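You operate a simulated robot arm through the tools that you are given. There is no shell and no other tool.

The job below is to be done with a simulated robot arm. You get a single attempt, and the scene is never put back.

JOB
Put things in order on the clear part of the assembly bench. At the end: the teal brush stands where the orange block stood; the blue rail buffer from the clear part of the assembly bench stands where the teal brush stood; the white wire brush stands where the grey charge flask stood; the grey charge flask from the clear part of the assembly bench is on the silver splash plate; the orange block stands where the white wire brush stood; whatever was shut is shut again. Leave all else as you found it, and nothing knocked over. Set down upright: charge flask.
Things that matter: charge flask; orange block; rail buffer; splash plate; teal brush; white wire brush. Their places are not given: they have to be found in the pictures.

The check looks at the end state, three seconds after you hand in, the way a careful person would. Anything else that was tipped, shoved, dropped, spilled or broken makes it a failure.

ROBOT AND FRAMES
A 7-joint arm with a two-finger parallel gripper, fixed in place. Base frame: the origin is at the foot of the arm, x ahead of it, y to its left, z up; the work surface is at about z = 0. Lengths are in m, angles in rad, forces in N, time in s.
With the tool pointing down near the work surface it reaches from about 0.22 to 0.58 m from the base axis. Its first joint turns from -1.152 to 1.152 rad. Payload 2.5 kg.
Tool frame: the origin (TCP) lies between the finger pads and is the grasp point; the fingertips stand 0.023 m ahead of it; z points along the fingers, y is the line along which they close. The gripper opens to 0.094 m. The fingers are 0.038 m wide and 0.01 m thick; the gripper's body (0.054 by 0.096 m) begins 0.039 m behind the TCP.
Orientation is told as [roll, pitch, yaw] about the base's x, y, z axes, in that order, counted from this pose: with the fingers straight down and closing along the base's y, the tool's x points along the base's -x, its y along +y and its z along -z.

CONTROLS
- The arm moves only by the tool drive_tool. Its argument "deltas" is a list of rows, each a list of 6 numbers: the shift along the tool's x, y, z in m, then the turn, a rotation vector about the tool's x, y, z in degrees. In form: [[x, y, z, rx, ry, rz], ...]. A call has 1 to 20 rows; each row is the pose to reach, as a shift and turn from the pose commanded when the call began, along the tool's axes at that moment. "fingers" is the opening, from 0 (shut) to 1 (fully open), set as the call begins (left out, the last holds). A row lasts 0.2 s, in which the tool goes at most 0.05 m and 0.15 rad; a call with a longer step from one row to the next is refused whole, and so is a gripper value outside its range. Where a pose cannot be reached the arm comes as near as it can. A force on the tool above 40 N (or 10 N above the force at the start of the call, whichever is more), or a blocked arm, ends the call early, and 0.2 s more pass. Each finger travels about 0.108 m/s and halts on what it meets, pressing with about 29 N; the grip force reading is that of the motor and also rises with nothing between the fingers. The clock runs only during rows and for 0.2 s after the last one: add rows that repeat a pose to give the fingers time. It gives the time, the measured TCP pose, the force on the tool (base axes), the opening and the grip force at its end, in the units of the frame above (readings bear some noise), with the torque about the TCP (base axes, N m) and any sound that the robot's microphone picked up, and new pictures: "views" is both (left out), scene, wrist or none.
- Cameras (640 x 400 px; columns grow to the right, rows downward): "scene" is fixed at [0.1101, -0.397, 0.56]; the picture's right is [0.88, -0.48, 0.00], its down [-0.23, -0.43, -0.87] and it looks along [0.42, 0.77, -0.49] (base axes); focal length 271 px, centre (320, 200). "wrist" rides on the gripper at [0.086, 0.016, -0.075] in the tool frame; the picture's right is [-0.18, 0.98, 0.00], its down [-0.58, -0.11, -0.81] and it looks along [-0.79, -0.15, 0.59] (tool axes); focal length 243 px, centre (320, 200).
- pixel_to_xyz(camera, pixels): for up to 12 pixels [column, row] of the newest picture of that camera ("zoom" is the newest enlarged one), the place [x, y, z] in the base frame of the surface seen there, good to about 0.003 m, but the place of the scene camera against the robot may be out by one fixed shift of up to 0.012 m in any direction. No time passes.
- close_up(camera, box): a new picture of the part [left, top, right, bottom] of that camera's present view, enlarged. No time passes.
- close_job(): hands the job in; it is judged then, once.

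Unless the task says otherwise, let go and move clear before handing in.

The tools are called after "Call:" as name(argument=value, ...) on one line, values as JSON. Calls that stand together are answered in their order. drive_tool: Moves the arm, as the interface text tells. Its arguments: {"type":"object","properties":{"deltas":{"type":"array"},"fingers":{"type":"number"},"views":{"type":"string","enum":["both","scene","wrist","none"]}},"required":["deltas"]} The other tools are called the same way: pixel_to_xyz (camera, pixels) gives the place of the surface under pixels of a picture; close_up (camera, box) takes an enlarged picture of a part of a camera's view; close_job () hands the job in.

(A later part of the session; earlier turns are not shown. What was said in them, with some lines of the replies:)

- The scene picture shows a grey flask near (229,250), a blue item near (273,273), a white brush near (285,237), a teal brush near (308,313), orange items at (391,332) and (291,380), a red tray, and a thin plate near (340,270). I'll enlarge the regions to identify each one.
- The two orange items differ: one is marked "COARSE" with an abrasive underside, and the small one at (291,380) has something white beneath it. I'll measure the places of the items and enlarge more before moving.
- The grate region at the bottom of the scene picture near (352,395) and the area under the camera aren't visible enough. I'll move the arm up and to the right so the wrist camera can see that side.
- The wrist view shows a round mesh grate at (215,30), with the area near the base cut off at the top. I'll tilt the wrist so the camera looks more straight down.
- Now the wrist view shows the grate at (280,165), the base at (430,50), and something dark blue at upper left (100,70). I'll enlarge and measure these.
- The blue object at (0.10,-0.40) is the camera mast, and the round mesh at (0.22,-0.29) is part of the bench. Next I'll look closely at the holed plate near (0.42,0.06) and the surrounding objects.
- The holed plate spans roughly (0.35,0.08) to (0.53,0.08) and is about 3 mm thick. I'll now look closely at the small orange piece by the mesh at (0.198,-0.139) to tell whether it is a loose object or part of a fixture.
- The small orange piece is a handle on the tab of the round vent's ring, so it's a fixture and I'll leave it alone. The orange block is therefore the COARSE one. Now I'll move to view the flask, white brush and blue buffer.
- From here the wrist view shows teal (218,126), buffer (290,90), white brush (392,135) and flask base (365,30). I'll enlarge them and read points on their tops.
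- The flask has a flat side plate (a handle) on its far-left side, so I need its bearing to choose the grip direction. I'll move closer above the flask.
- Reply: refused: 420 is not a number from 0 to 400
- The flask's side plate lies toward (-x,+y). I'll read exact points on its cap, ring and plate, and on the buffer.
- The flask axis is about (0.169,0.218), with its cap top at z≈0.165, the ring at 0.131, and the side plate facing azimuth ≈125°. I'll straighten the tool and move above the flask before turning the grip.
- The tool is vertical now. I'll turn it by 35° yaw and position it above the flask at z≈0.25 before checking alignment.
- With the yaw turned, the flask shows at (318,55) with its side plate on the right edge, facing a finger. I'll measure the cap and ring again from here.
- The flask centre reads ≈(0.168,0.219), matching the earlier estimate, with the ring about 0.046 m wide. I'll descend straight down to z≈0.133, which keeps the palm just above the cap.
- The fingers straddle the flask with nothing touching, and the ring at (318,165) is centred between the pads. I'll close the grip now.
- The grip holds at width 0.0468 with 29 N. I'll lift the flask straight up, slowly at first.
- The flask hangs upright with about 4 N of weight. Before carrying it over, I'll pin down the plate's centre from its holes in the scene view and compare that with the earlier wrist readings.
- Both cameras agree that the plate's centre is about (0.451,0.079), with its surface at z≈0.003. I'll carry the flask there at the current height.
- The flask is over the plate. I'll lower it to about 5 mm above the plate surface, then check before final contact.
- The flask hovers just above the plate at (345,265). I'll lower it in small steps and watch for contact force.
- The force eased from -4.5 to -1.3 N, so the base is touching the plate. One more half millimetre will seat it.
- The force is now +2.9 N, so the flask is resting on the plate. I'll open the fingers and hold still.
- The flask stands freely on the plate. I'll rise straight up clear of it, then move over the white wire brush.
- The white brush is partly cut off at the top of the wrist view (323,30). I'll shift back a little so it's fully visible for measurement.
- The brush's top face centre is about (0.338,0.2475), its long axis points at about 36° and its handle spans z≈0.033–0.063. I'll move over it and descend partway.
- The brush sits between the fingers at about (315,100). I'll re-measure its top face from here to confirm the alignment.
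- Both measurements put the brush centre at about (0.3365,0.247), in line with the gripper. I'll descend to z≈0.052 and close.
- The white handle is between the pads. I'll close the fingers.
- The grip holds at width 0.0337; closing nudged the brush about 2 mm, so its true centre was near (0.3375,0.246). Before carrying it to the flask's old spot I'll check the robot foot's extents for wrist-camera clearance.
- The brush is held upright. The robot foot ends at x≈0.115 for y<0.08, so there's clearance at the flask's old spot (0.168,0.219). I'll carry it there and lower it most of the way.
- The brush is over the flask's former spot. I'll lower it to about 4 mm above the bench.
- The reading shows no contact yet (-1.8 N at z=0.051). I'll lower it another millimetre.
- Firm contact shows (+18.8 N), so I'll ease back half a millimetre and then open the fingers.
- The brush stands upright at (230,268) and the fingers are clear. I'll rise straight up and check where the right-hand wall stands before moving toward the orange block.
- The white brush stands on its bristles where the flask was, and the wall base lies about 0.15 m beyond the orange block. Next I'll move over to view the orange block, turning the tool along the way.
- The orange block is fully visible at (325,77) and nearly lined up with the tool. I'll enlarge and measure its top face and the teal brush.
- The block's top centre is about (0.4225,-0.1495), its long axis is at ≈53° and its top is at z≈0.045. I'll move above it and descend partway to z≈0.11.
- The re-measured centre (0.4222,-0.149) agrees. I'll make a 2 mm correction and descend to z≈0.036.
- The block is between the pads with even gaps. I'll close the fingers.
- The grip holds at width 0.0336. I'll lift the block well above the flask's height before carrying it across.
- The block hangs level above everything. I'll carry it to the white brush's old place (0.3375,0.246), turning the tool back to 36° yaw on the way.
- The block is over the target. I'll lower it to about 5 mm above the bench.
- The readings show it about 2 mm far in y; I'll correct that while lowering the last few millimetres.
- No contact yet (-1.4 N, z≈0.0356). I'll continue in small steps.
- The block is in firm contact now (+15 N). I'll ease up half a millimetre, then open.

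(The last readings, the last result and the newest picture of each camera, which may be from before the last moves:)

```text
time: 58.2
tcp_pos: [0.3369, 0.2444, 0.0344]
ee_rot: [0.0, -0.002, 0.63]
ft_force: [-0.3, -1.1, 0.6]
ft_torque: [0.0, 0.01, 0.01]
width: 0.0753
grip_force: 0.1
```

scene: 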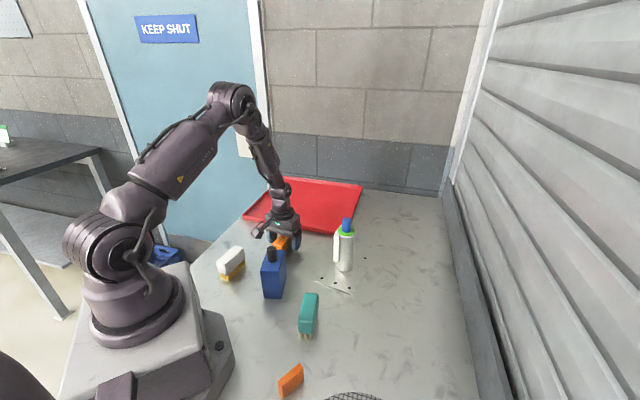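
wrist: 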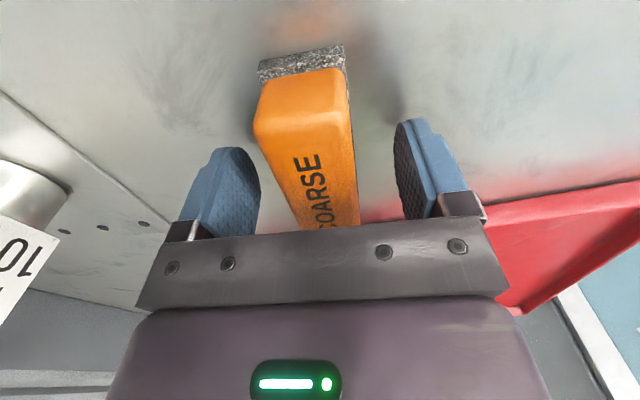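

The orange block stands free at the brush's old place. I'll rise and move to view the teal brush.

Call:
drive_tool(deltas=[[0, 0, -0.01, 0, 0, 0], [0, 0, -0.03, 0, 0, 0], [0, 0, -0.07, 0, 0, 0], [0, 0, -0.115, 0, 0, 0], [0, 0, -0.16, 0, 0, 0], [0, 0, -0.2, 0, 0, 0], [0, 0, -0.22, 0, 0, 0], [0.02, -0.0147, -0.22, 0, 0, -1], [0.05, -0.0368, -0.22, 0, 0, -3], [0.083, -0.061, -0.22, 0, 0, -5], [0.118, -0.0868, -0.22, 0, 0, -7], [0.153, -0.1125, -0.22, 0, 0, -9], [0.188, -0.1382, -0.22, 0, 0, -11], [0.223, -0.164, -0.22, 0, 0, -13], [0.255, -0.1875, -0.22, 0, 0, -15], [0.275, -0.2022, -0.22, 0, 0, -17], [0.2829, -0.208, -0.22, 0, 0, -18], [0.2829, -0.208, -0.22, 0, 0, -18]], fingers=1, views="both")

```text
time: 62.0
tcp_pos: [0.231, -0.0915, 0.2539]
ee_rot: [0.0, -0.001, 0.942]
ft_force: [0.6, 0.3, 0.5]
ft_torque: [0.0, 0.01, 0.03]
width: 0.0937
grip_force: 0.0
```

scene: 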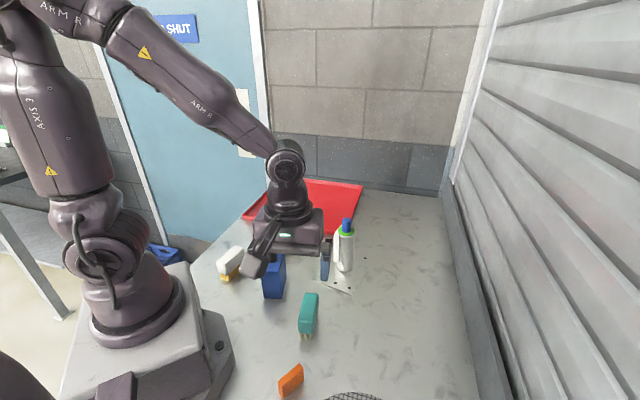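
wrist: 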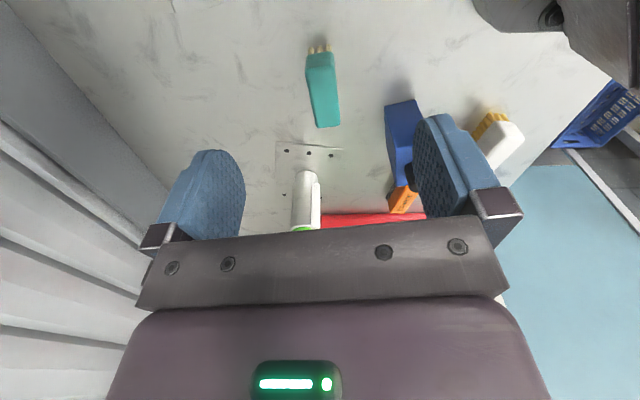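

The teal brush is visible at (322,90), lined up with the tool. I'll enlarge and measure its top face.

Call:
close_up(camera="wrist", box=[270, 35, 380, 140])

Call:
close_up(camera="scene", box=[250, 220, 310, 260])

```text
3.81 times, centred on (325, 88) of wrist
```

zoom: 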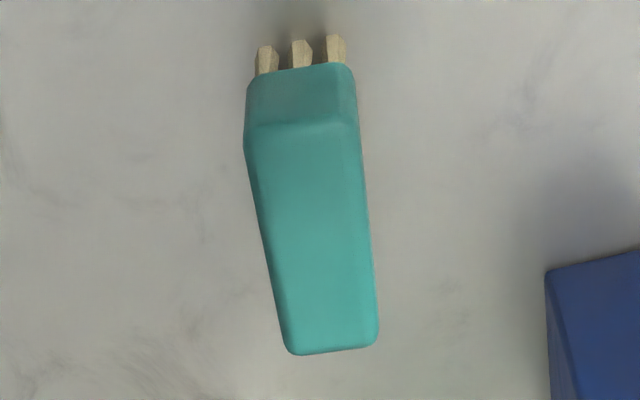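

```text
10.00 times, centred on (280, 240) of scene
```

zoom: 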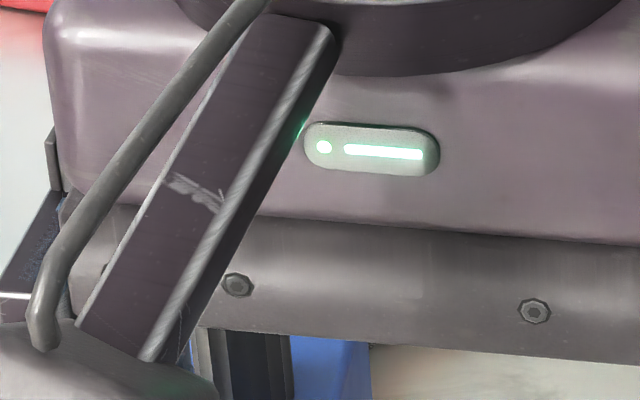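

Call:
pixel_to_xyz(camera="wrist", pixels=[[308.5, 71], [332.5, 68], [318, 126.5], [338.5, 124.5], [320, 69], [328, 126], [323, 95], [308, 58], [332, 54], [311, 49], [329, 46], [320, 56]])

```text
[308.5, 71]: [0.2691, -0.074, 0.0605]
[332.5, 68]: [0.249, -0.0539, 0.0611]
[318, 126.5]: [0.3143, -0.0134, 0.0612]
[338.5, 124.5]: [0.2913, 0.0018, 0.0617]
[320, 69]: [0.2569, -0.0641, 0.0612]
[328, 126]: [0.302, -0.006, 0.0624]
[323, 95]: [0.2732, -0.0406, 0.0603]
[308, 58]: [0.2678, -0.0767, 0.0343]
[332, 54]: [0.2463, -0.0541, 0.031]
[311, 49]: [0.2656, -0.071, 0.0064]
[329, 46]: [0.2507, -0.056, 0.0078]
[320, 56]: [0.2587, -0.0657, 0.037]
```

The teal brush centre is about (0.281,-0.035), its axis is at ≈53° and its top is at z≈0.061. I'll move above and descend partway.

Call:
drive_tool(deltas=[[-0.0375, -0.004, 0.02, 0, 0, 0.5], [-0.075, -0.008, 0.045, 0, 0, 1], [-0.075, -0.008, 0.085, 0, 0, 1], [-0.075, -0.008, 0.12, 0, 0, 1], [-0.075, -0.008, 0.14, 0, 0, 1], [-0.075, -0.008, 0.14, 0, 0, 1]], views="both")

```text
time: 63.4
tcp_pos: [0.2837, -0.0348, 0.1114]
ee_rot: [-0.001, 0.0, 0.924]
ft_force: [-0.3, -0.2, -0.1]
ft_torque: [-0.01, 0.01, -0.02]
width: 0.0939
grip_force: 0.1
```

scene: 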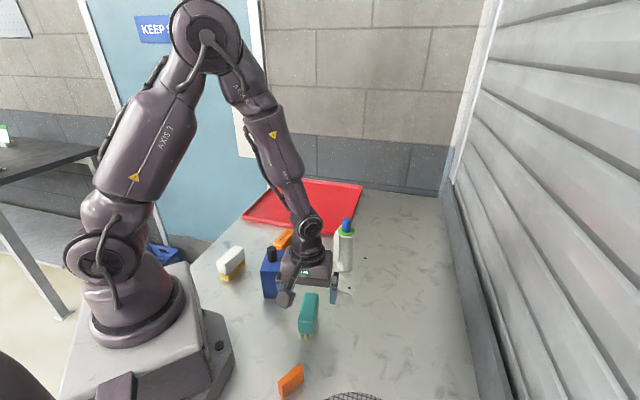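
wrist: 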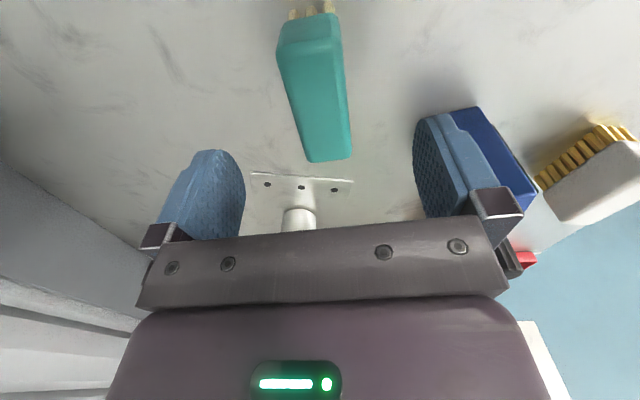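

Call:
pixel_to_xyz(camera="wrist", pixels=[[281, 50], [340, 40], [310, 157], [348, 154], [310, 45], [330, 157], [316, 100], [281, 22], [334, 15]])

```text
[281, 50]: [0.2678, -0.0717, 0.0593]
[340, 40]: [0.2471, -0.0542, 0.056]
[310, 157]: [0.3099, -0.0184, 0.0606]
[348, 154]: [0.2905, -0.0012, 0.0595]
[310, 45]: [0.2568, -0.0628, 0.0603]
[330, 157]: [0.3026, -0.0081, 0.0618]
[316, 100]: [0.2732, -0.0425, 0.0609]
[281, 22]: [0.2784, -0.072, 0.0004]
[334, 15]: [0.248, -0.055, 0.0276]
```

The centre re-measures at (0.280,-0.0355). A slight correction, then I'll descend to z≈0.050.

Call:
drive_tool(deltas=[[0.0015, -0.0015, 0.02, 0, 0, 0], [0.0015, -0.0015, 0.04, 0, 0, 0], [0.0015, -0.0015, 0.055, 0, 0, 0], [0.0015, -0.0015, 0.06, 0, 0, 0], [0.0015, -0.0015, 0.06, 0, 0, 0]], views="both")

```text
time: 64.6
tcp_pos: [0.282, -0.037, 0.0546]
ee_rot: [0.0, 0.0, 0.925]
ft_force: [-0.7, 0.4, 1.1]
ft_torque: [-0.01, 0.02, 0.05]
width: 0.094
grip_force: 0.1
```

scene: 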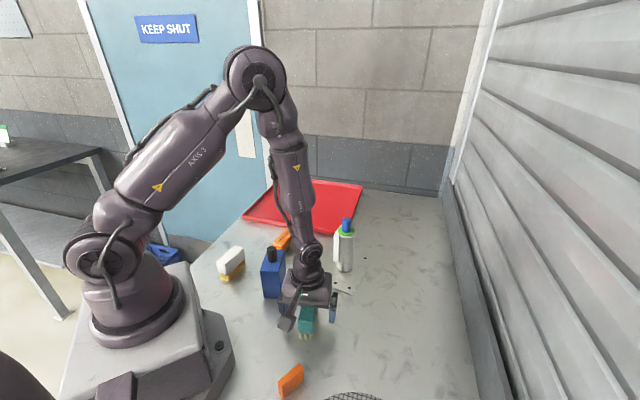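
wrist: 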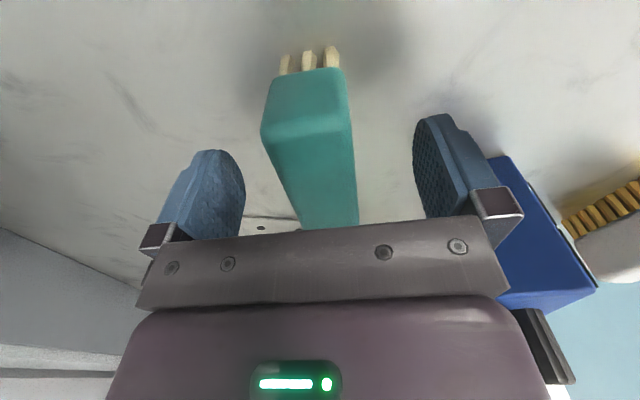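

The handle is between the pads with room on both sides. I'll close the grip.

Call:
drive_tool(deltas=[[0, 0, 0, 0, 0, 0], [0, 0, 0, 0, 0, 0], [0, 0, 0, 0, 0, 0], [0, 0, 0, 0, 0, 0]], fingers=0, views="wrist")

```text
time: 65.6
tcp_pos: [0.2799, -0.0366, 0.0553]
ee_rot: [0.0, 0.0, 0.924]
ft_force: [-0.8, -0.8, -0.2]
ft_torque: [0.01, -0.01, 0.0]
width: 0.0333
grip_force: 29.3
```

wrist: 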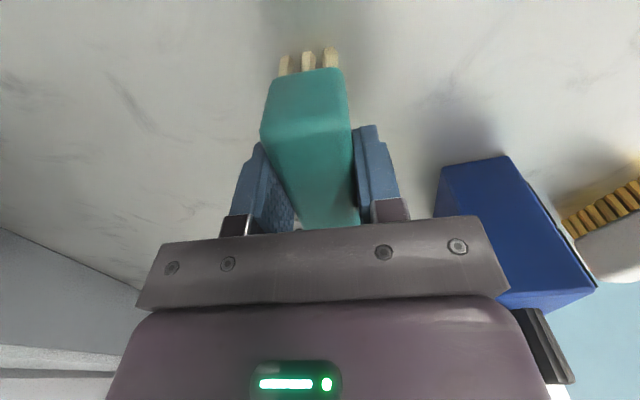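

The brush is gripped at width 0.0333 with hardly any shift. I'll lift it and carry it to where the orange block stood (0.4228,-0.1494).

Call:
drive_tool(deltas=[[0, 0, -0.005, 0, 0, 0], [0, 0, -0.015, 0, 0, 0], [0, 0, -0.04, 0, 0, 0], [0, 0, -0.075, 0, 0, 0], [0, 0, -0.1, 0, 0, 0], [0, -0.012, -0.11, 0, 0, 0], [0.001, -0.04, -0.11, 0, 0, 0], [0.002, -0.075, -0.11, 0, 0, 0], [0.003, -0.11, -0.11, 0, 0, 0], [0.004, -0.145, -0.11, 0, 0, 0], [0.0045, -0.17, -0.11, 0, 0, 0], [0.0048, -0.179, -0.11, 0, 0, 0], [0.0048, -0.181, -0.11, 0, 0, 0], [0.0048, -0.181, -0.11, 0, 0, 0]], views="both")

```text
time: 68.6
tcp_pos: [0.4213, -0.1486, 0.1664]
ee_rot: [0.0, 0.0, 0.924]
ft_force: [0.3, -0.9, -0.6]
ft_torque: [-0.01, -0.04, -0.03]
width: 0.0338
grip_force: 29.1
```

scene: 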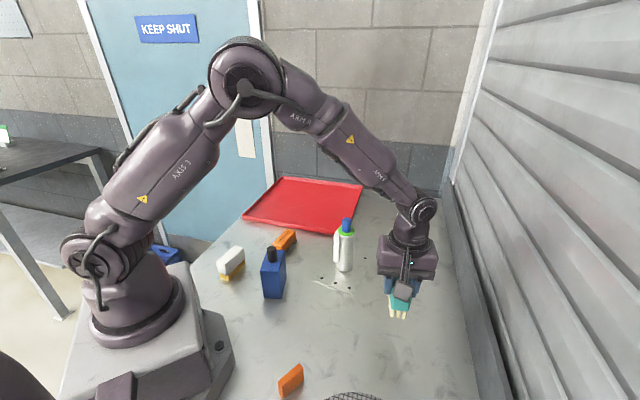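
wrist: 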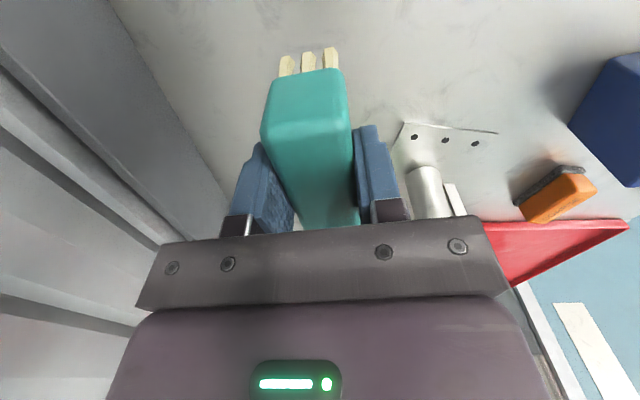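

The brush is above the spot. I'll lower it to a few millimetres above the bench.

Call:
drive_tool(deltas=[[0, 0, 0.02, 0, 0, 0], [0, 0, 0.055, 0, 0, 0], [0, 0, 0.085, 0, 0, 0], [0, 0, 0.102, 0, 0, 0], [0, 0, 0.107, 0, 0, 0], [0, 0, 0.107, 0, 0, 0]], views="scene")

```text
time: 70.0
tcp_pos: [0.4237, -0.1479, 0.0561]
ee_rot: [-0.002, 0.0, 0.926]
ft_force: [0.3, 0.4, -0.1]
ft_torque: [-0.01, 0.0, -0.01]
width: 0.0332
grip_force: 29.0
```

scene: 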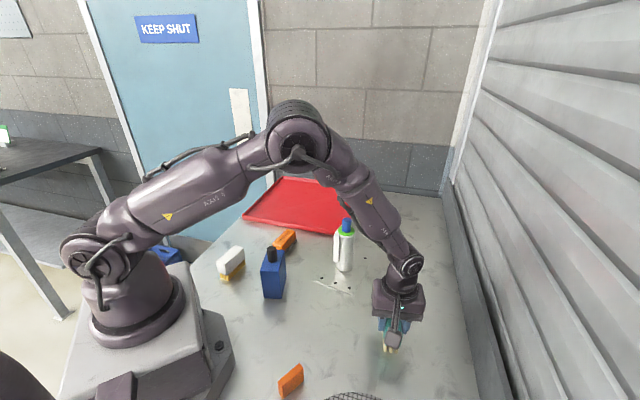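

Call:
drive_tool(deltas=[[0, 0, 0.001, 0, 0, 0], [0, 0, 0.002, 0, 0, 0], [0, 0, 0.002, 0, 0, 0]], views="none")

```text
time: 70.8
tcp_pos: [0.4232, -0.1485, 0.0552]
ee_rot: [0.0, -0.001, 0.925]
ft_force: [-3.1, 0.4, 8.8]
ft_torque: [0.01, 0.25, -0.01]
width: 0.0335
grip_force: 29.1
```

Contact at +8.8 N. I'll ease a touch and open the fingers.

Call:
drive_tool(deltas=[[0, 0, -0.0004, 0, 0, 0], [0, 0, -0.0004, 0, 0, 0]], views="none")

Call:
drive_tool(deltas=[[0, 0, 0, 0, 0, 0], [0, 0, 0, 0, 0, 0], [0, 0, 0, 0, 0, 0]], fingers=0.8, views="both")

```text
time: 71.4
tcp_pos: [0.4225, -0.1481, 0.0551]
ee_rot: [0.0, -0.001, 0.925]
ft_force: [-3.4, 1.8, 9.4]
ft_torque: [-0.06, 0.24, -0.02]
width: 0.0334
grip_force: 29.5
```

```text
time: 72.2
tcp_pos: [0.423, -0.1481, 0.0538]
ee_rot: [0.0, 0.0, 0.926]
ft_force: [0.6, -0.5, 0.6]
ft_torque: [-0.01, -0.01, 0.0]
width: 0.0752
grip_force: 0.1
```

scene: 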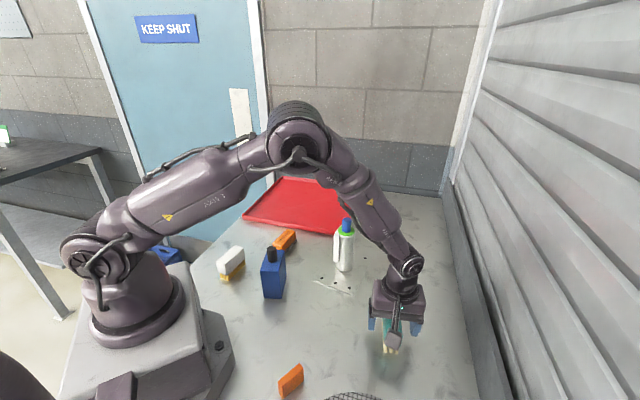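
wrist: 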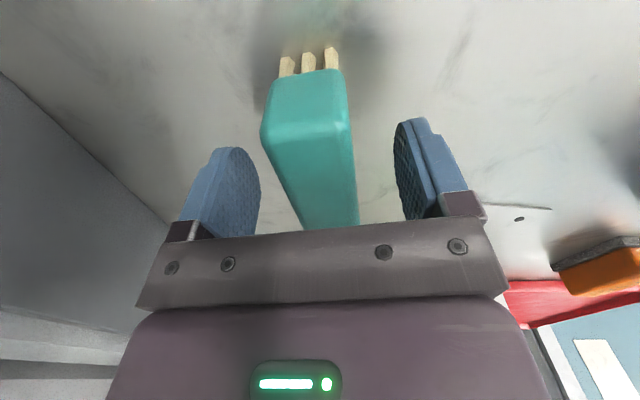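

The teal brush stands at the block's old spot. I'll rise straight up, then move to view the blue buffer.

Call:
drive_tool(deltas=[[0, 0, -0.01, 0, 0, 0], [0, 0, -0.03, 0, 0, 0], [0, 0, -0.07, 0, 0, 0], [0, 0, -0.115, 0, 0, 0], [0, 0, -0.16, 0, 0, 0], [0, 0, -0.2, 0, 0, 0], [-0.003, 0.016, -0.225, 0, 0, 0], [-0.0095, 0.05, -0.24, 0, 0, -2], [-0.0165, 0.087, -0.245, 0, 0, -3], [-0.0236, 0.124, -0.245, 0, 0, -4], [-0.0306, 0.161, -0.245, 0, 0, -5], [-0.0376, 0.198, -0.245, 0, 0, -6], [-0.0447, 0.235, -0.245, 0, 0, -7], [-0.0504, 0.265, -0.245, 0, 0, -8], [-0.0537, 0.2824, -0.245, 0, 0, -9], [-0.0537, 0.2824, -0.245, 0, 0, -9]], fingers=1, views="both")

```text
time: 75.6
tcp_pos: [0.2283, 0.0604, 0.2977]
ee_rot: [-0.001, 0.001, 1.082]
ft_force: [-0.6, -0.2, 0.0]
ft_torque: [-0.03, 0.01, 0.01]
width: 0.0939
grip_force: 0.0
```

scene: 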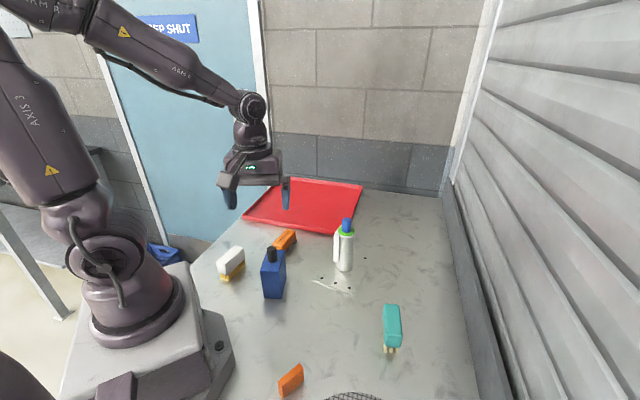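
wrist: 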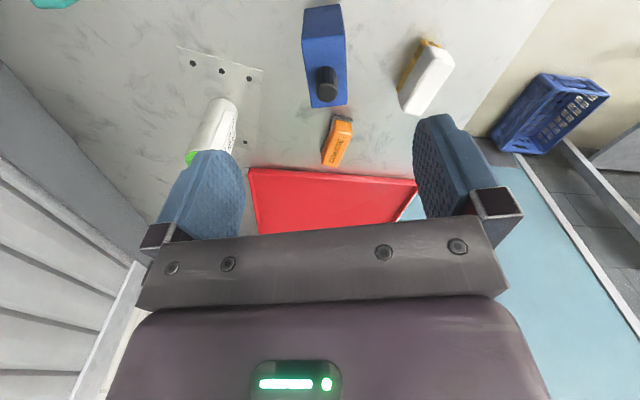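

The buffer is at (326,60) with its long axis along the tool. I'll enlarge and measure its top face and cap, and verify the teal brush and other placed items.

Call:
close_up(camera="wrist", box=[275, 0, 385, 115])

Call:
pixel_to_xyz(camera="zoom", pixels=[[300, 300], [280, 150], [330, 140], [360, 350], [280, 360], [330, 270], [325, 330], [250, 140], [350, 120], [260, 50], [340, 20], [300, 200]])

Call:
close_up(camera="scene", box=[360, 290, 430, 365])

Call:
close_up(camera="scene", box=[210, 200, 370, 300])

```text
3.48 times, centred on (330, 58) of wrist
```

zoom: 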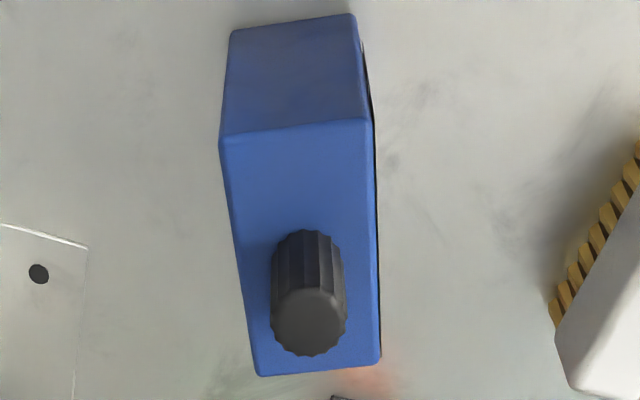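

```text
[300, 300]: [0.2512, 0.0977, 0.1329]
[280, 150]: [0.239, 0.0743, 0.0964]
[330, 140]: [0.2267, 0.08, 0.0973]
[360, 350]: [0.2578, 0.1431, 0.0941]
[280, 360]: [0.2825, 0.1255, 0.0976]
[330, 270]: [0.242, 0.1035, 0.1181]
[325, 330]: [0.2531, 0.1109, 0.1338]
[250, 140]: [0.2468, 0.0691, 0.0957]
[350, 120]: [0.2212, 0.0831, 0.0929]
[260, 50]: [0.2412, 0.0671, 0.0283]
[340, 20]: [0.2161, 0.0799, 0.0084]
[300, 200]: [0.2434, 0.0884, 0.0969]
```

```text
5.33 times, centred on (395, 328) of scene
```

zoom: 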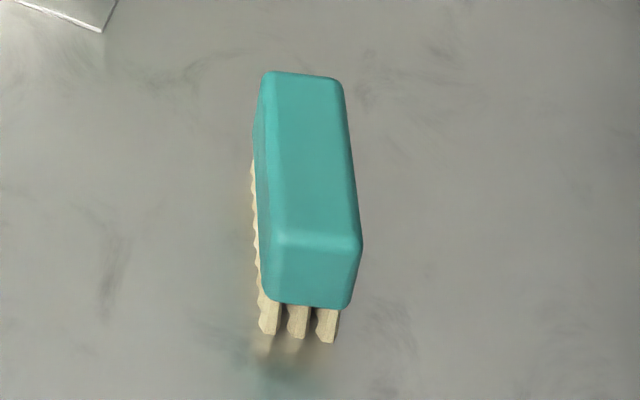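

```text
4.00 times, centred on (290, 250) of scene
```

zoom: 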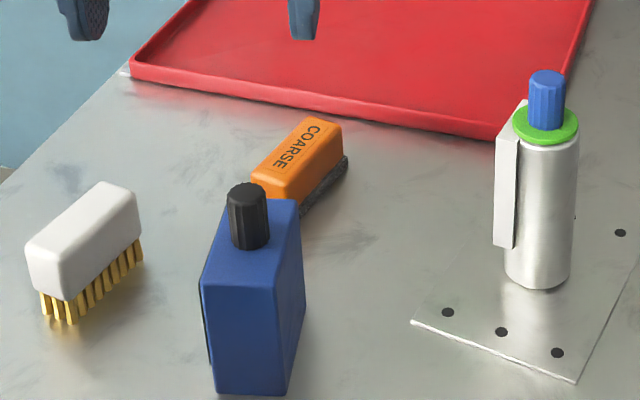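

The white brush, orange block, flask and teal brush all stand properly. I'll get the buffer's top corners precisely.

Call:
close_up(camera="wrist", box=[275, 0, 385, 115])

Call:
pixel_to_xyz(camera="zoom", pixels=[[228, 142], [366, 128], [374, 355], [263, 368], [297, 134], [318, 364], [370, 240], [244, 250], [308, 325]])

```text
3.48 times, centred on (330, 58) of wrist
```

zoom: 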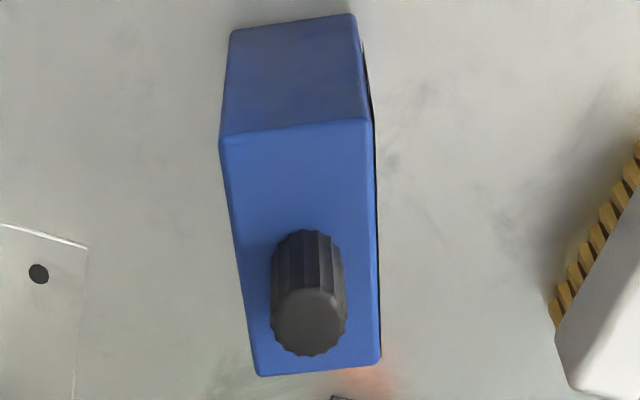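

```text
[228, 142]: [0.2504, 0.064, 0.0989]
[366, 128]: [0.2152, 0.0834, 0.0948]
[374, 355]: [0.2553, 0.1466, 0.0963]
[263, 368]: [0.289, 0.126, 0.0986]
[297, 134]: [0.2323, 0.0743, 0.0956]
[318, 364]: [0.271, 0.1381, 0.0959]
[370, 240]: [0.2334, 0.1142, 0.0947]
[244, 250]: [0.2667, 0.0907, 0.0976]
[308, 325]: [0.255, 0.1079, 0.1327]
```

The buffer's centre is about (0.253,0.105), 0.040 m wide across, with its body top at z≈0.096 and its cap top at 0.133, axis at ≈60°. I'll move above it and stop with the fingertips clear of the cap to check alignment.

Call:
drive_tool(deltas=[[-0.016, 0, 0.02, 0, 0, 0.7], [-0.033, -0.001, 0.05, 0, 0, 1.4], [-0.0488, -0.0012, 0.08, 0, 0, 2], [-0.0488, -0.0012, 0.1, 0, 0, 2], [-0.0488, -0.0012, 0.105, 0, 0, 2], [-0.0488, -0.0012, 0.105, 0, 0, 2]], views="both")

```text
time: 77.0
tcp_pos: [0.2537, 0.1072, 0.1933]
ee_rot: [0.0, -0.002, 1.047]
ft_force: [-0.7, -0.6, -0.4]
ft_torque: [0.0, -0.04, -0.06]
width: 0.0941
grip_force: 0.0
```

scene: 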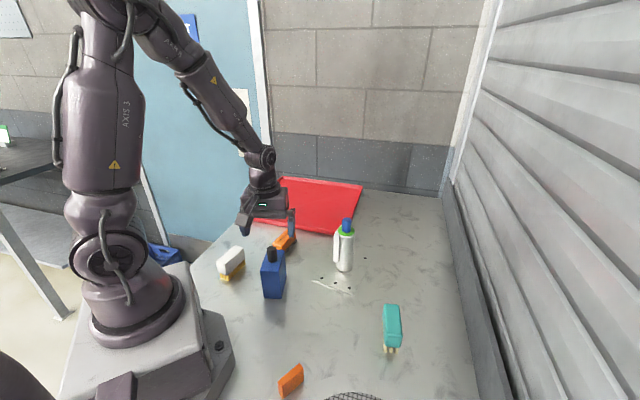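
wrist: 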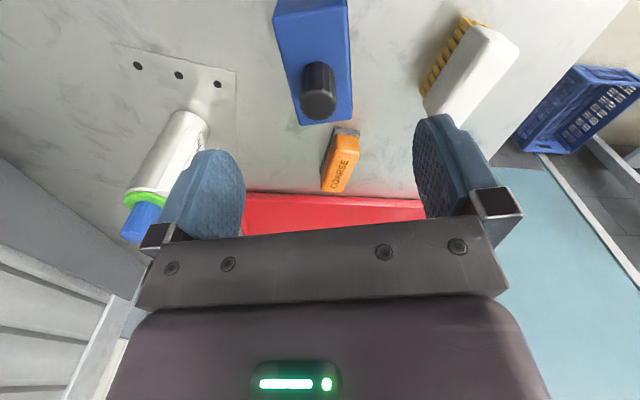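

Call:
pixel_to_xyz(camera="wrist", pixels=[[276, 48], [347, 35], [349, 118], [303, 124], [319, 104], [310, 40], [326, 120], [285, 20], [340, 15]])

Call:
close_up(camera="wrist", box=[250, 0, 380, 135])

```text
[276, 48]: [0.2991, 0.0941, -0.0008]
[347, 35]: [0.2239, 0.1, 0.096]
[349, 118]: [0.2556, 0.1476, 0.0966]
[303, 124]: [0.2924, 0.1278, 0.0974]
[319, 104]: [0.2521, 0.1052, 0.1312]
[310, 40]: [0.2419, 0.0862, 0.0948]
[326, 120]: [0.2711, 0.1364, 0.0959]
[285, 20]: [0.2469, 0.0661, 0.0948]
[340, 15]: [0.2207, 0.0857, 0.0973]
```

```text
2.96 times, centred on (315, 68) of wrist
```

zoom: 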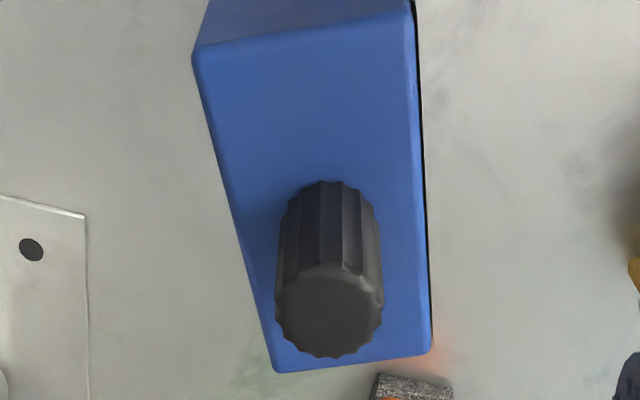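

The buffer's centre (0.2532,0.1055) matches the TCP. I'll descend to z≈0.100 so the palm stays just above the cap.

Call:
drive_tool(deltas=[[0, 0, 0.03, 0, 0, 0], [0, 0, 0.06, 0, 0, 0], [0, 0, 0.08, 0, 0, 0], [0, 0, 0.09, 0, 0, 0], [0, 0, 0.0937, 0, 0, 0], [0, 0, 0.0937, 0, 0, 0]], views="both")

```text
time: 78.4
tcp_pos: [0.2541, 0.1083, 0.1]
ee_rot: [-0.001, -0.001, 1.047]
ft_force: [0.2, -0.9, 1.2]
ft_torque: [0.0, -0.01, 0.0]
width: 0.094
grip_force: 0.1
```

scene: 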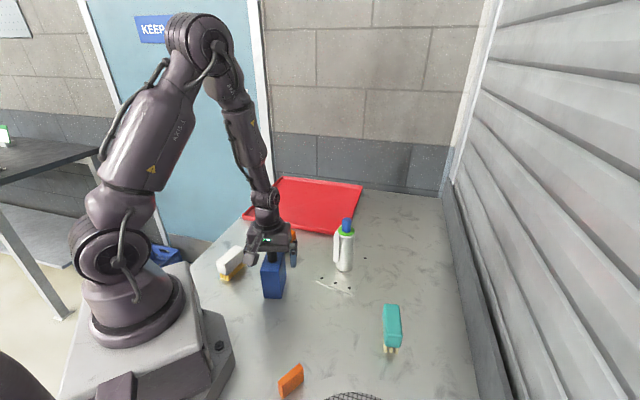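
wrist: 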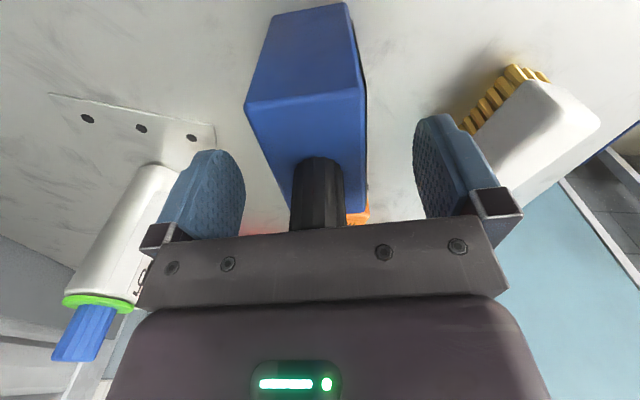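

The pads straddle the buffer body and the cap sits just under the palm without contact. I'll close the fingers.

Call:
drive_tool(deltas=[[0, 0, 0, 0, 0, 0], [0, 0, 0, 0, 0, 0], [0, 0, 0, 0, 0, 0], [0, 0, 0, 0, 0, 0]], fingers=0, views="both")

```text
time: 79.4
tcp_pos: [0.2539, 0.1072, 0.102]
ee_rot: [0.0, 0.0, 1.048]
ft_force: [-1.8, 1.8, 16.3]
ft_torque: [-0.07, 0.42, -0.28]
width: 0.0456
grip_force: 29.3
```

scene: 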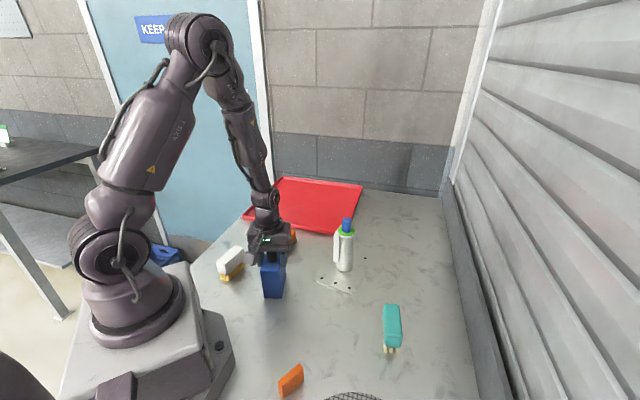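
wrist: 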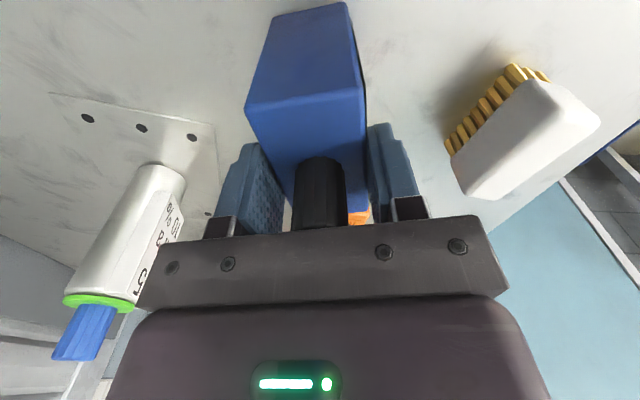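

The width is 0.0456 but the force reads +16 N upward with some torque, so something is slightly strained. I'll lift just 1–2 mm and read again.

Call:
drive_tool(deltas=[[0, 0, -0.001, 0, 0, 0], [0, 0, -0.002, 0, 0, 0], [0, 0, -0.002, 0, 0, 0]], views="wrist")

```text
time: 80.2
tcp_pos: [0.2546, 0.1073, 0.1037]
ee_rot: [-0.001, -0.001, 1.049]
ft_force: [0.2, -0.7, -0.3]
ft_torque: [-0.01, -0.01, -0.01]
width: 0.0455
grip_force: 28.8
```

wrist: 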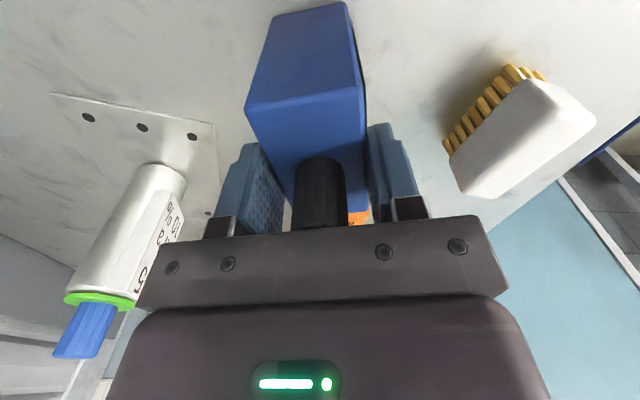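

The strain is gone (force about 0) and the box moves with the gripper. I'll lift a little further and watch the weight.

Call:
drive_tool(deltas=[[0, 0, -0.003, 0, 0, 0], [0, 0, -0.008, 0, 0, 0], [0, 0, -0.015, 0, 0, 0], [0, 0, -0.015, 0, 0, 0]], views="both")

```text
time: 81.2
tcp_pos: [0.2535, 0.1084, 0.1188]
ee_rot: [0.0, 0.0, 1.045]
ft_force: [0.0, 0.0, -3.4]
ft_torque: [0.01, -0.01, -0.03]
width: 0.0457
grip_force: 28.9
```

scene: 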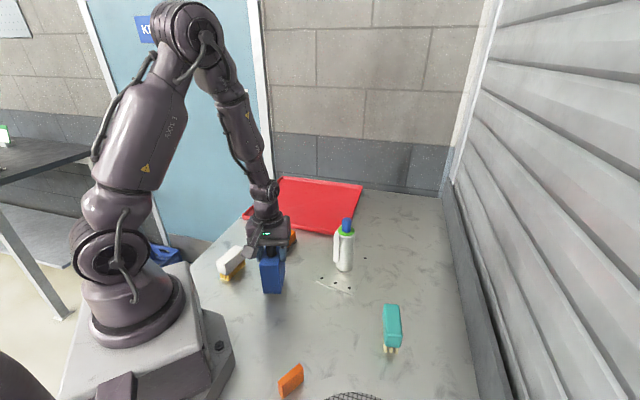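
wrist: 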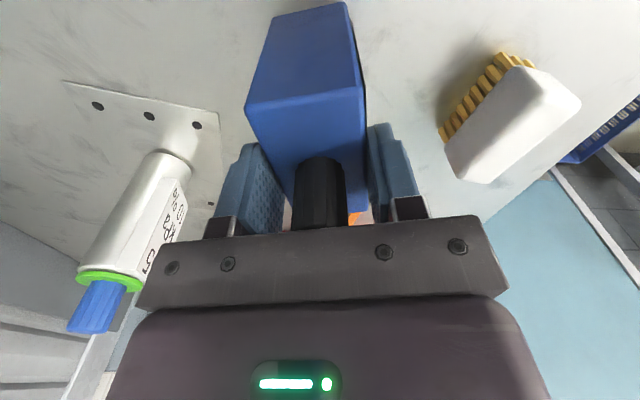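

The buffer weighs about 3.4 N and hangs upright. I'll lift a bit more and carry it to the teal brush's old place (0.280,-0.036).

Call:
drive_tool(deltas=[[0, 0, -0.02, 0, 0, 0], [0, 0, -0.045, 0, 0, 0], [0.006, -0.0052, -0.05, 0, 0, 0], [0.022, -0.019, -0.05, 0, 0, 0], [0.044, -0.0381, -0.05, 0, 0, 0], [0.066, -0.0571, -0.05, 0, 0, 0], [0.088, -0.0761, -0.05, 0, 0, 0], [0.103, -0.0891, -0.05, 0, 0, 0], [0.1085, -0.0939, -0.05, 0, 0, 0], [0.1091, -0.0944, -0.05, 0, 0, 0], [0.1091, -0.0944, -0.05, 0, 0, 0]], views="both")

```text
time: 83.6
tcp_pos: [0.2819, -0.0358, 0.1681]
ee_rot: [0.002, -0.001, 1.047]
ft_force: [-0.2, 0.4, -3.7]
ft_torque: [0.01, 0.0, 0.01]
width: 0.046
grip_force: 28.9
```

scene: 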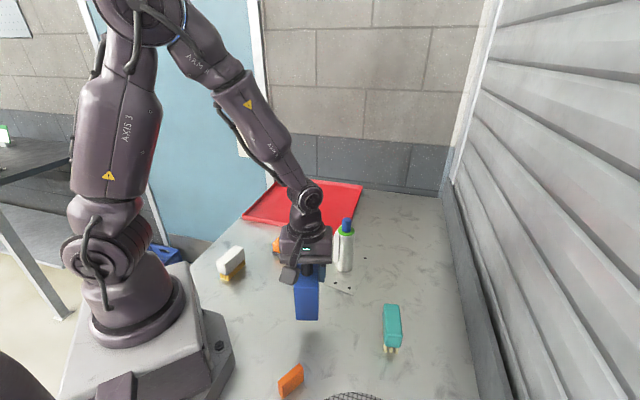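
wrist: 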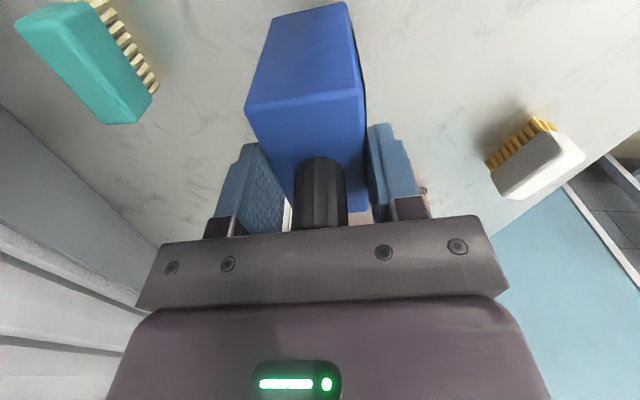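

The buffer is above the spot. I'll lower it to about 4 mm above the bench.

Call:
drive_tool(deltas=[[0, 0, 0.015, 0, 0, 0], [0, 0, 0.038, 0, 0, 0], [0, 0, 0.055, 0, 0, 0], [0, 0, 0.061, 0, 0, 0], [0, 0, 0.062, 0, 0, 0], [0, 0, 0.062, 0, 0, 0]], views="both")

```text
time: 85.0
tcp_pos: [0.2807, -0.0343, 0.1064]
ee_rot: [0.001, 0.0, 1.048]
ft_force: [0.4, 0.6, -3.8]
ft_torque: [-0.01, -0.03, 0.02]
width: 0.0456
grip_force: 29.1
```

scene: 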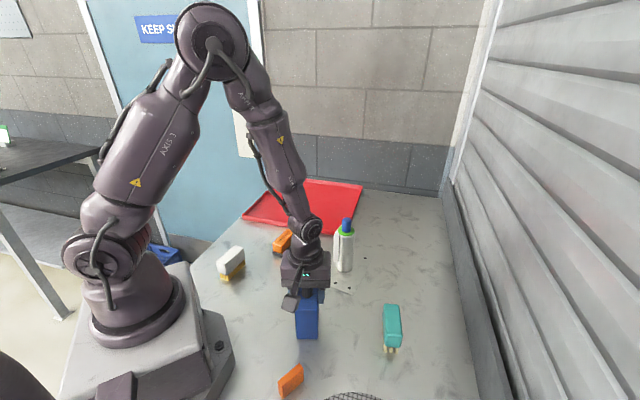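
wrist: 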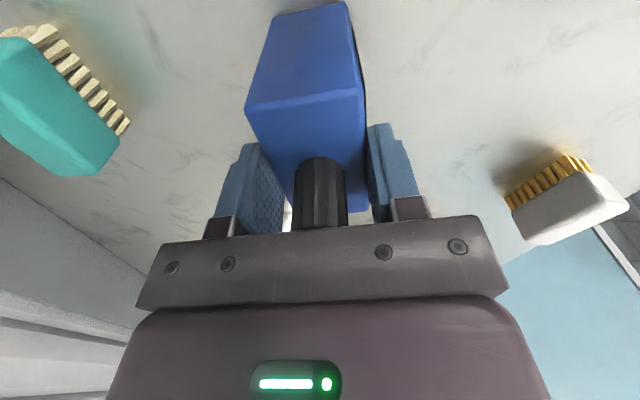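

Call:
drive_tool(deltas=[[0, 0, 0.001, 0, 0, 0], [0, 0, 0.002, 0, 0, 0], [0, 0, 0.0028, 0, 0, 0], [0, 0, 0.0028, 0, 0, 0]], views="none")

```text
time: 86.0
tcp_pos: [0.2816, -0.0351, 0.103]
ee_rot: [-0.001, 0.0, 1.047]
ft_force: [-0.5, -0.3, -3.8]
ft_torque: [0.02, 0.0, -0.01]
width: 0.046
grip_force: 29.1
```

Still hanging freely (-3.8 N). I'll lower another half to one millimetre.

Call:
drive_tool(deltas=[[0, 0, 0.0005, 0, 0, 0], [0, 0, 0.0008, 0, 0, 0], [0, 0, 0.0008, 0, 0, 0]], views="none")

```text
time: 86.8
tcp_pos: [0.2821, -0.0347, 0.1032]
ee_rot: [0.0, 0.0, 1.049]
ft_force: [-0.7, -0.1, -4.0]
ft_torque: [0.03, 0.02, -0.02]
width: 0.0455
grip_force: 28.8
```

Call:
drive_tool(deltas=[[0, 0, 0.0005, 0, 0, 0], [0, 0, 0.0008, 0, 0, 0], [0, 0, 0.0008, 0, 0, 0]], views="none")

```text
time: 87.6
tcp_pos: [0.2811, -0.0352, 0.1027]
ee_rot: [-0.001, 0.0, 1.048]
ft_force: [-0.2, 0.3, -3.4]
ft_torque: [-0.01, 0.0, -0.02]
width: 0.0458
grip_force: 28.7
```

Call:
drive_tool(deltas=[[0, 0, 0.0005, 0, 0, 0], [0, 0, 0.0008, 0, 0, 0], [0, 0, 0.0008, 0, 0, 0]], views="none")

```text
time: 88.4
tcp_pos: [0.2806, -0.0353, 0.1022]
ee_rot: [-0.001, 0.0, 1.047]
ft_force: [0.2, 0.2, -3.5]
ft_torque: [0.01, 0.0, 0.0]
width: 0.0456
grip_force: 29.0
```

Call:
drive_tool(deltas=[[0, 0, 0.0005, 0, 0, 0], [0, 0, 0.0008, 0, 0, 0], [0, 0, 0.0008, 0, 0, 0]], views="scene")

```text
time: 89.2
tcp_pos: [0.2825, -0.0361, 0.1019]
ee_rot: [0.0, -0.001, 1.048]
ft_force: [-9.3, -1.0, 22.4]
ft_torque: [0.44, 0.07, 0.11]
width: 0.0459
grip_force: 29.0
```

scene: 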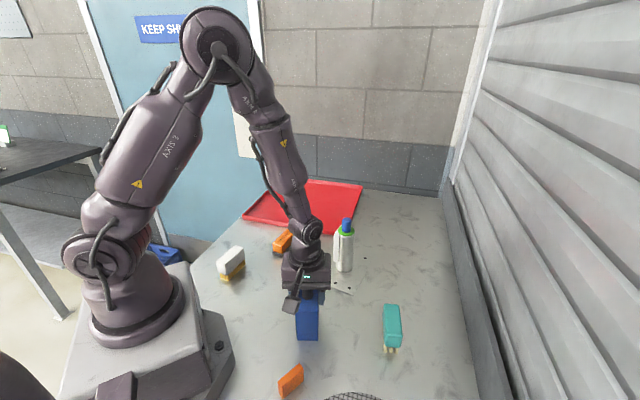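

Contact is firm (+22 N). I'll ease back half a millimetre, then release.

Call:
drive_tool(deltas=[[0, 0, -0.0005, 0, 0, 0], [0, 0, -0.0005, 0, 0, 0]], views="none")

```text
time: 89.8
tcp_pos: [0.2813, -0.035, 0.1013]
ee_rot: [-0.002, 0.0, 1.045]
ft_force: [-1.6, -2.6, 3.3]
ft_torque: [-0.55, 0.22, 0.06]
width: 0.0461
grip_force: 28.9
```

The residual force is only 3 N, so the buffer rests on the bench. I'll open the fingers.

Call:
drive_tool(deltas=[[0, 0, 0, 0, 0, 0], [0, 0, 0, 0, 0, 0], [0, 0, 0, 0, 0, 0]], fingers=0.9, views="both")

```text
time: 90.6
tcp_pos: [0.2822, -0.0339, 0.1018]
ee_rot: [0.0, 0.0, 1.048]
ft_force: [0.0, -0.2, 0.3]
ft_torque: [-0.05, 0.03, 0.01]
width: 0.0846
grip_force: 0.1
```

scene: 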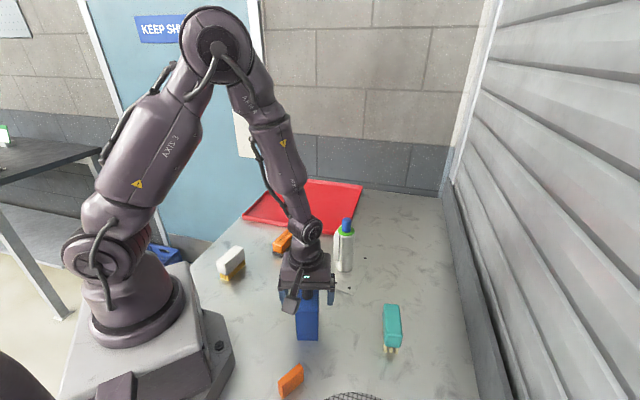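
wrist: 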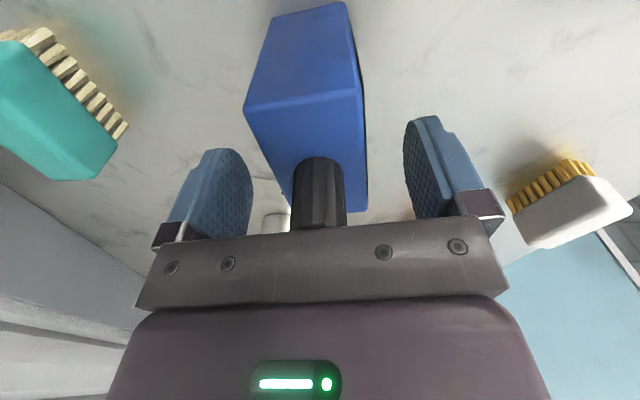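

The buffer stands by itself. I'll rise straight up and clear, then check all positions.

Call:
drive_tool(deltas=[[0, 0, -0.01, 0, 0, 0], [0, 0, -0.03, 0, 0, 0], [0, 0, -0.07, 0, 0, 0], [0, 0, -0.115, 0, 0, 0], [0, 0, -0.16, 0, 0, 0], [0, 0, -0.2, 0, 0, 0], [0.03, 0, -0.22, 0, 0, 0], [0.05, 0, -0.22, 0, 0, 0]], fingers=1, views="both")

```text
time: 92.4
tcp_pos: [0.2587, -0.0814, 0.3205]
ee_rot: [-0.002, 0.0, 1.047]
ft_force: [0.5, 0.6, -0.7]
ft_torque: [0.01, -0.03, 0.04]
width: 0.0939
grip_force: 0.0
```

scene: 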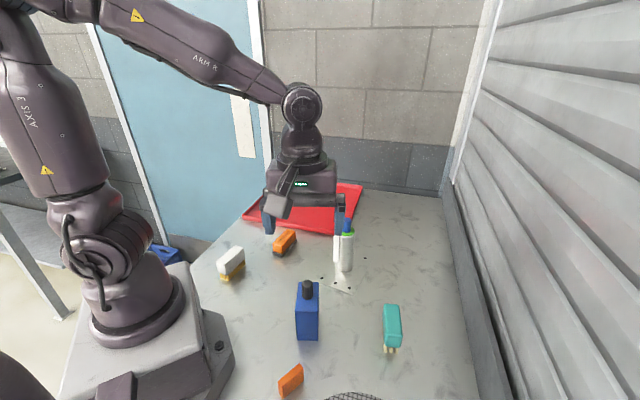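
wrist: 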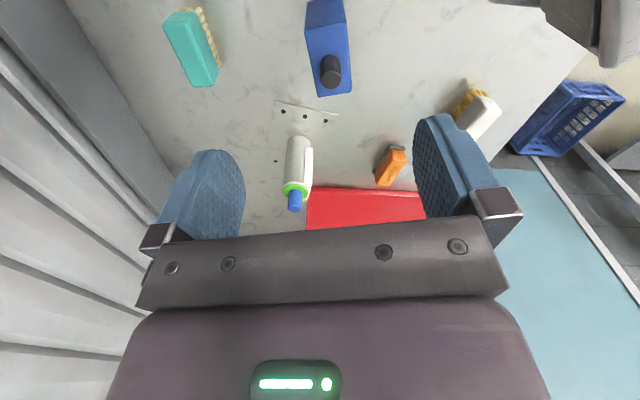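

All five items are standing. I'll verify the final positions numerically from this view.

Call:
close_up(camera="wrist", box=[150, 0, 370, 130])

Call:
pixel_to_xyz(camera="zoom", pixels=[[50, 70], [130, 45], [205, 235], [130, 250], [460, 95], [570, 75], [585, 265], [490, 280], [525, 215], [140, 160]])

Call:
close_up(camera="scene", box=[210, 220, 420, 360])

Call:
pixel_to_xyz(camera="wrist", pixels=[[294, 208], [392, 168], [478, 118], [295, 195], [332, 72]])

```text
2.91 times, centred on (260, 65) of wrist
```

zoom: 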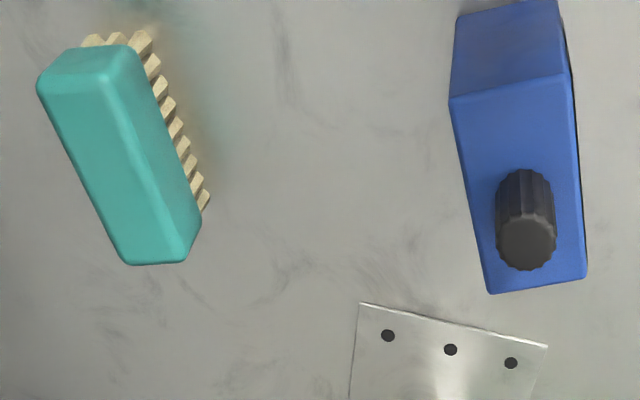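

```text
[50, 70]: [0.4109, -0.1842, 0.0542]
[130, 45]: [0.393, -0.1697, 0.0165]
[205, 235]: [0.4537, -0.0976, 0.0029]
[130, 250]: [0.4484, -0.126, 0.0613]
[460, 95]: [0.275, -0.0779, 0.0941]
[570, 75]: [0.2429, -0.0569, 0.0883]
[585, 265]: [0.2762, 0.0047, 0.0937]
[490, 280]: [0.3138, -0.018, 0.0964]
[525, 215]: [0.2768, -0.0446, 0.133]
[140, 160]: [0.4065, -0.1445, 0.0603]
```

```text
2.86 times, centred on (315, 290) of scene
```

zoom: 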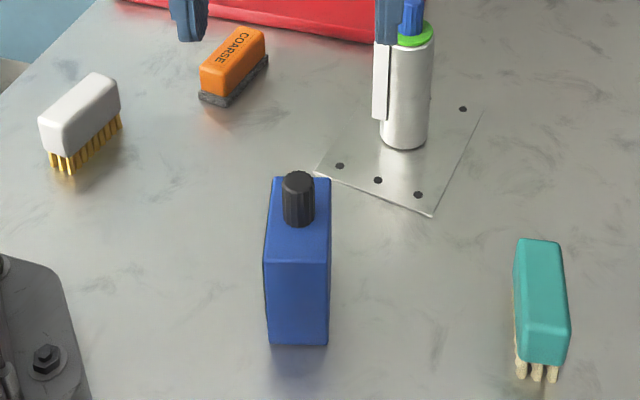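

```text
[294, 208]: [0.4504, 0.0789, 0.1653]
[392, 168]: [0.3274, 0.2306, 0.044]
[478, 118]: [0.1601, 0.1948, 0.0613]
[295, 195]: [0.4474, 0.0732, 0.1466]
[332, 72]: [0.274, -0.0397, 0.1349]
```

The buffer reads (0.277,-0.037) against the 0.280,-0.036 target, and the flask reads (0.450,0.079) on the plate. I'll check the teal brush's top face once more before handing in.

Call:
close_up(camera="wrist", box=[150, 0, 230, 95])

Call:
close_up(camera="wrist", box=[360, 70, 510, 200])

Call:
pixel_to_xyz(camera="wrist", pixels=[[167, 32], [190, 25], [195, 84], [215, 78], [190, 52], [178, 28], [204, 82]])

```text
4.21 times, centred on (190, 48) of wrist
```

zoom: 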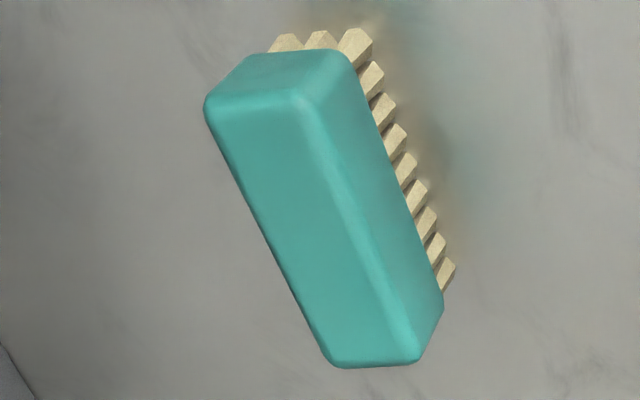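

```text
3.08 times, centred on (435, 135) of wrist
```

zoom: 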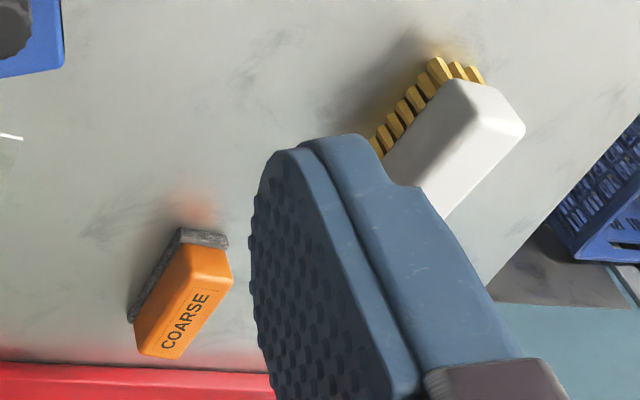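

```text
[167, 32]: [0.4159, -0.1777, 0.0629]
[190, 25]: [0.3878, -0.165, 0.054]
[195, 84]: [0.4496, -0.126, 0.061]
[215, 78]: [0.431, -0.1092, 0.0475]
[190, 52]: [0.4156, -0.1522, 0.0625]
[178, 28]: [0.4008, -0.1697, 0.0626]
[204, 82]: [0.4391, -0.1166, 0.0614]
```

The teal brush centre reads (0.421,-0.145), within about 5 mm of the block's old spot. Everything stands upright, the small orange handle, mesh, tray and door are untouched, and the arm is clear, so I'll hand in.

Call:
close_job()

```text
The job is handed in.
```

I finished the rearrangement and handed the job in; I haven't seen the result of the check. In the last pictures every item was standing, nothing was knocked over, and the arm was clear.

| Item | Now stands | How close (from my measurements) |
|---|---|---|
| Grey charge flask | Upright on the silver splash plate | within about 1 mm of the plate's centre |
| White wire brush | Where the flask stood | about 1 mm, from the arm's position at release |
| Orange block | Where the white wire brush stood | about 2 mm, from the arm's position at release |
| Teal brush | Where the orange block stood | about 5 mm |
| Blue rail buffer | Where the teal brush stood | about 3 mm |

Some of the names left room for doubt:

- **Orange block:** I took this to be the one marked "COARSE". The small orange piece by the round mesh looked like a fixed handle, so I left it alone.
- **Splash plate:** I took this to be the thin rectangular plate with six holes, not the round mesh.
- **Rail buffer:** I took this to be the blue box with the black cap, the only loose blue item on the clear bench.

I opened nothing, so nothing needed shutting.
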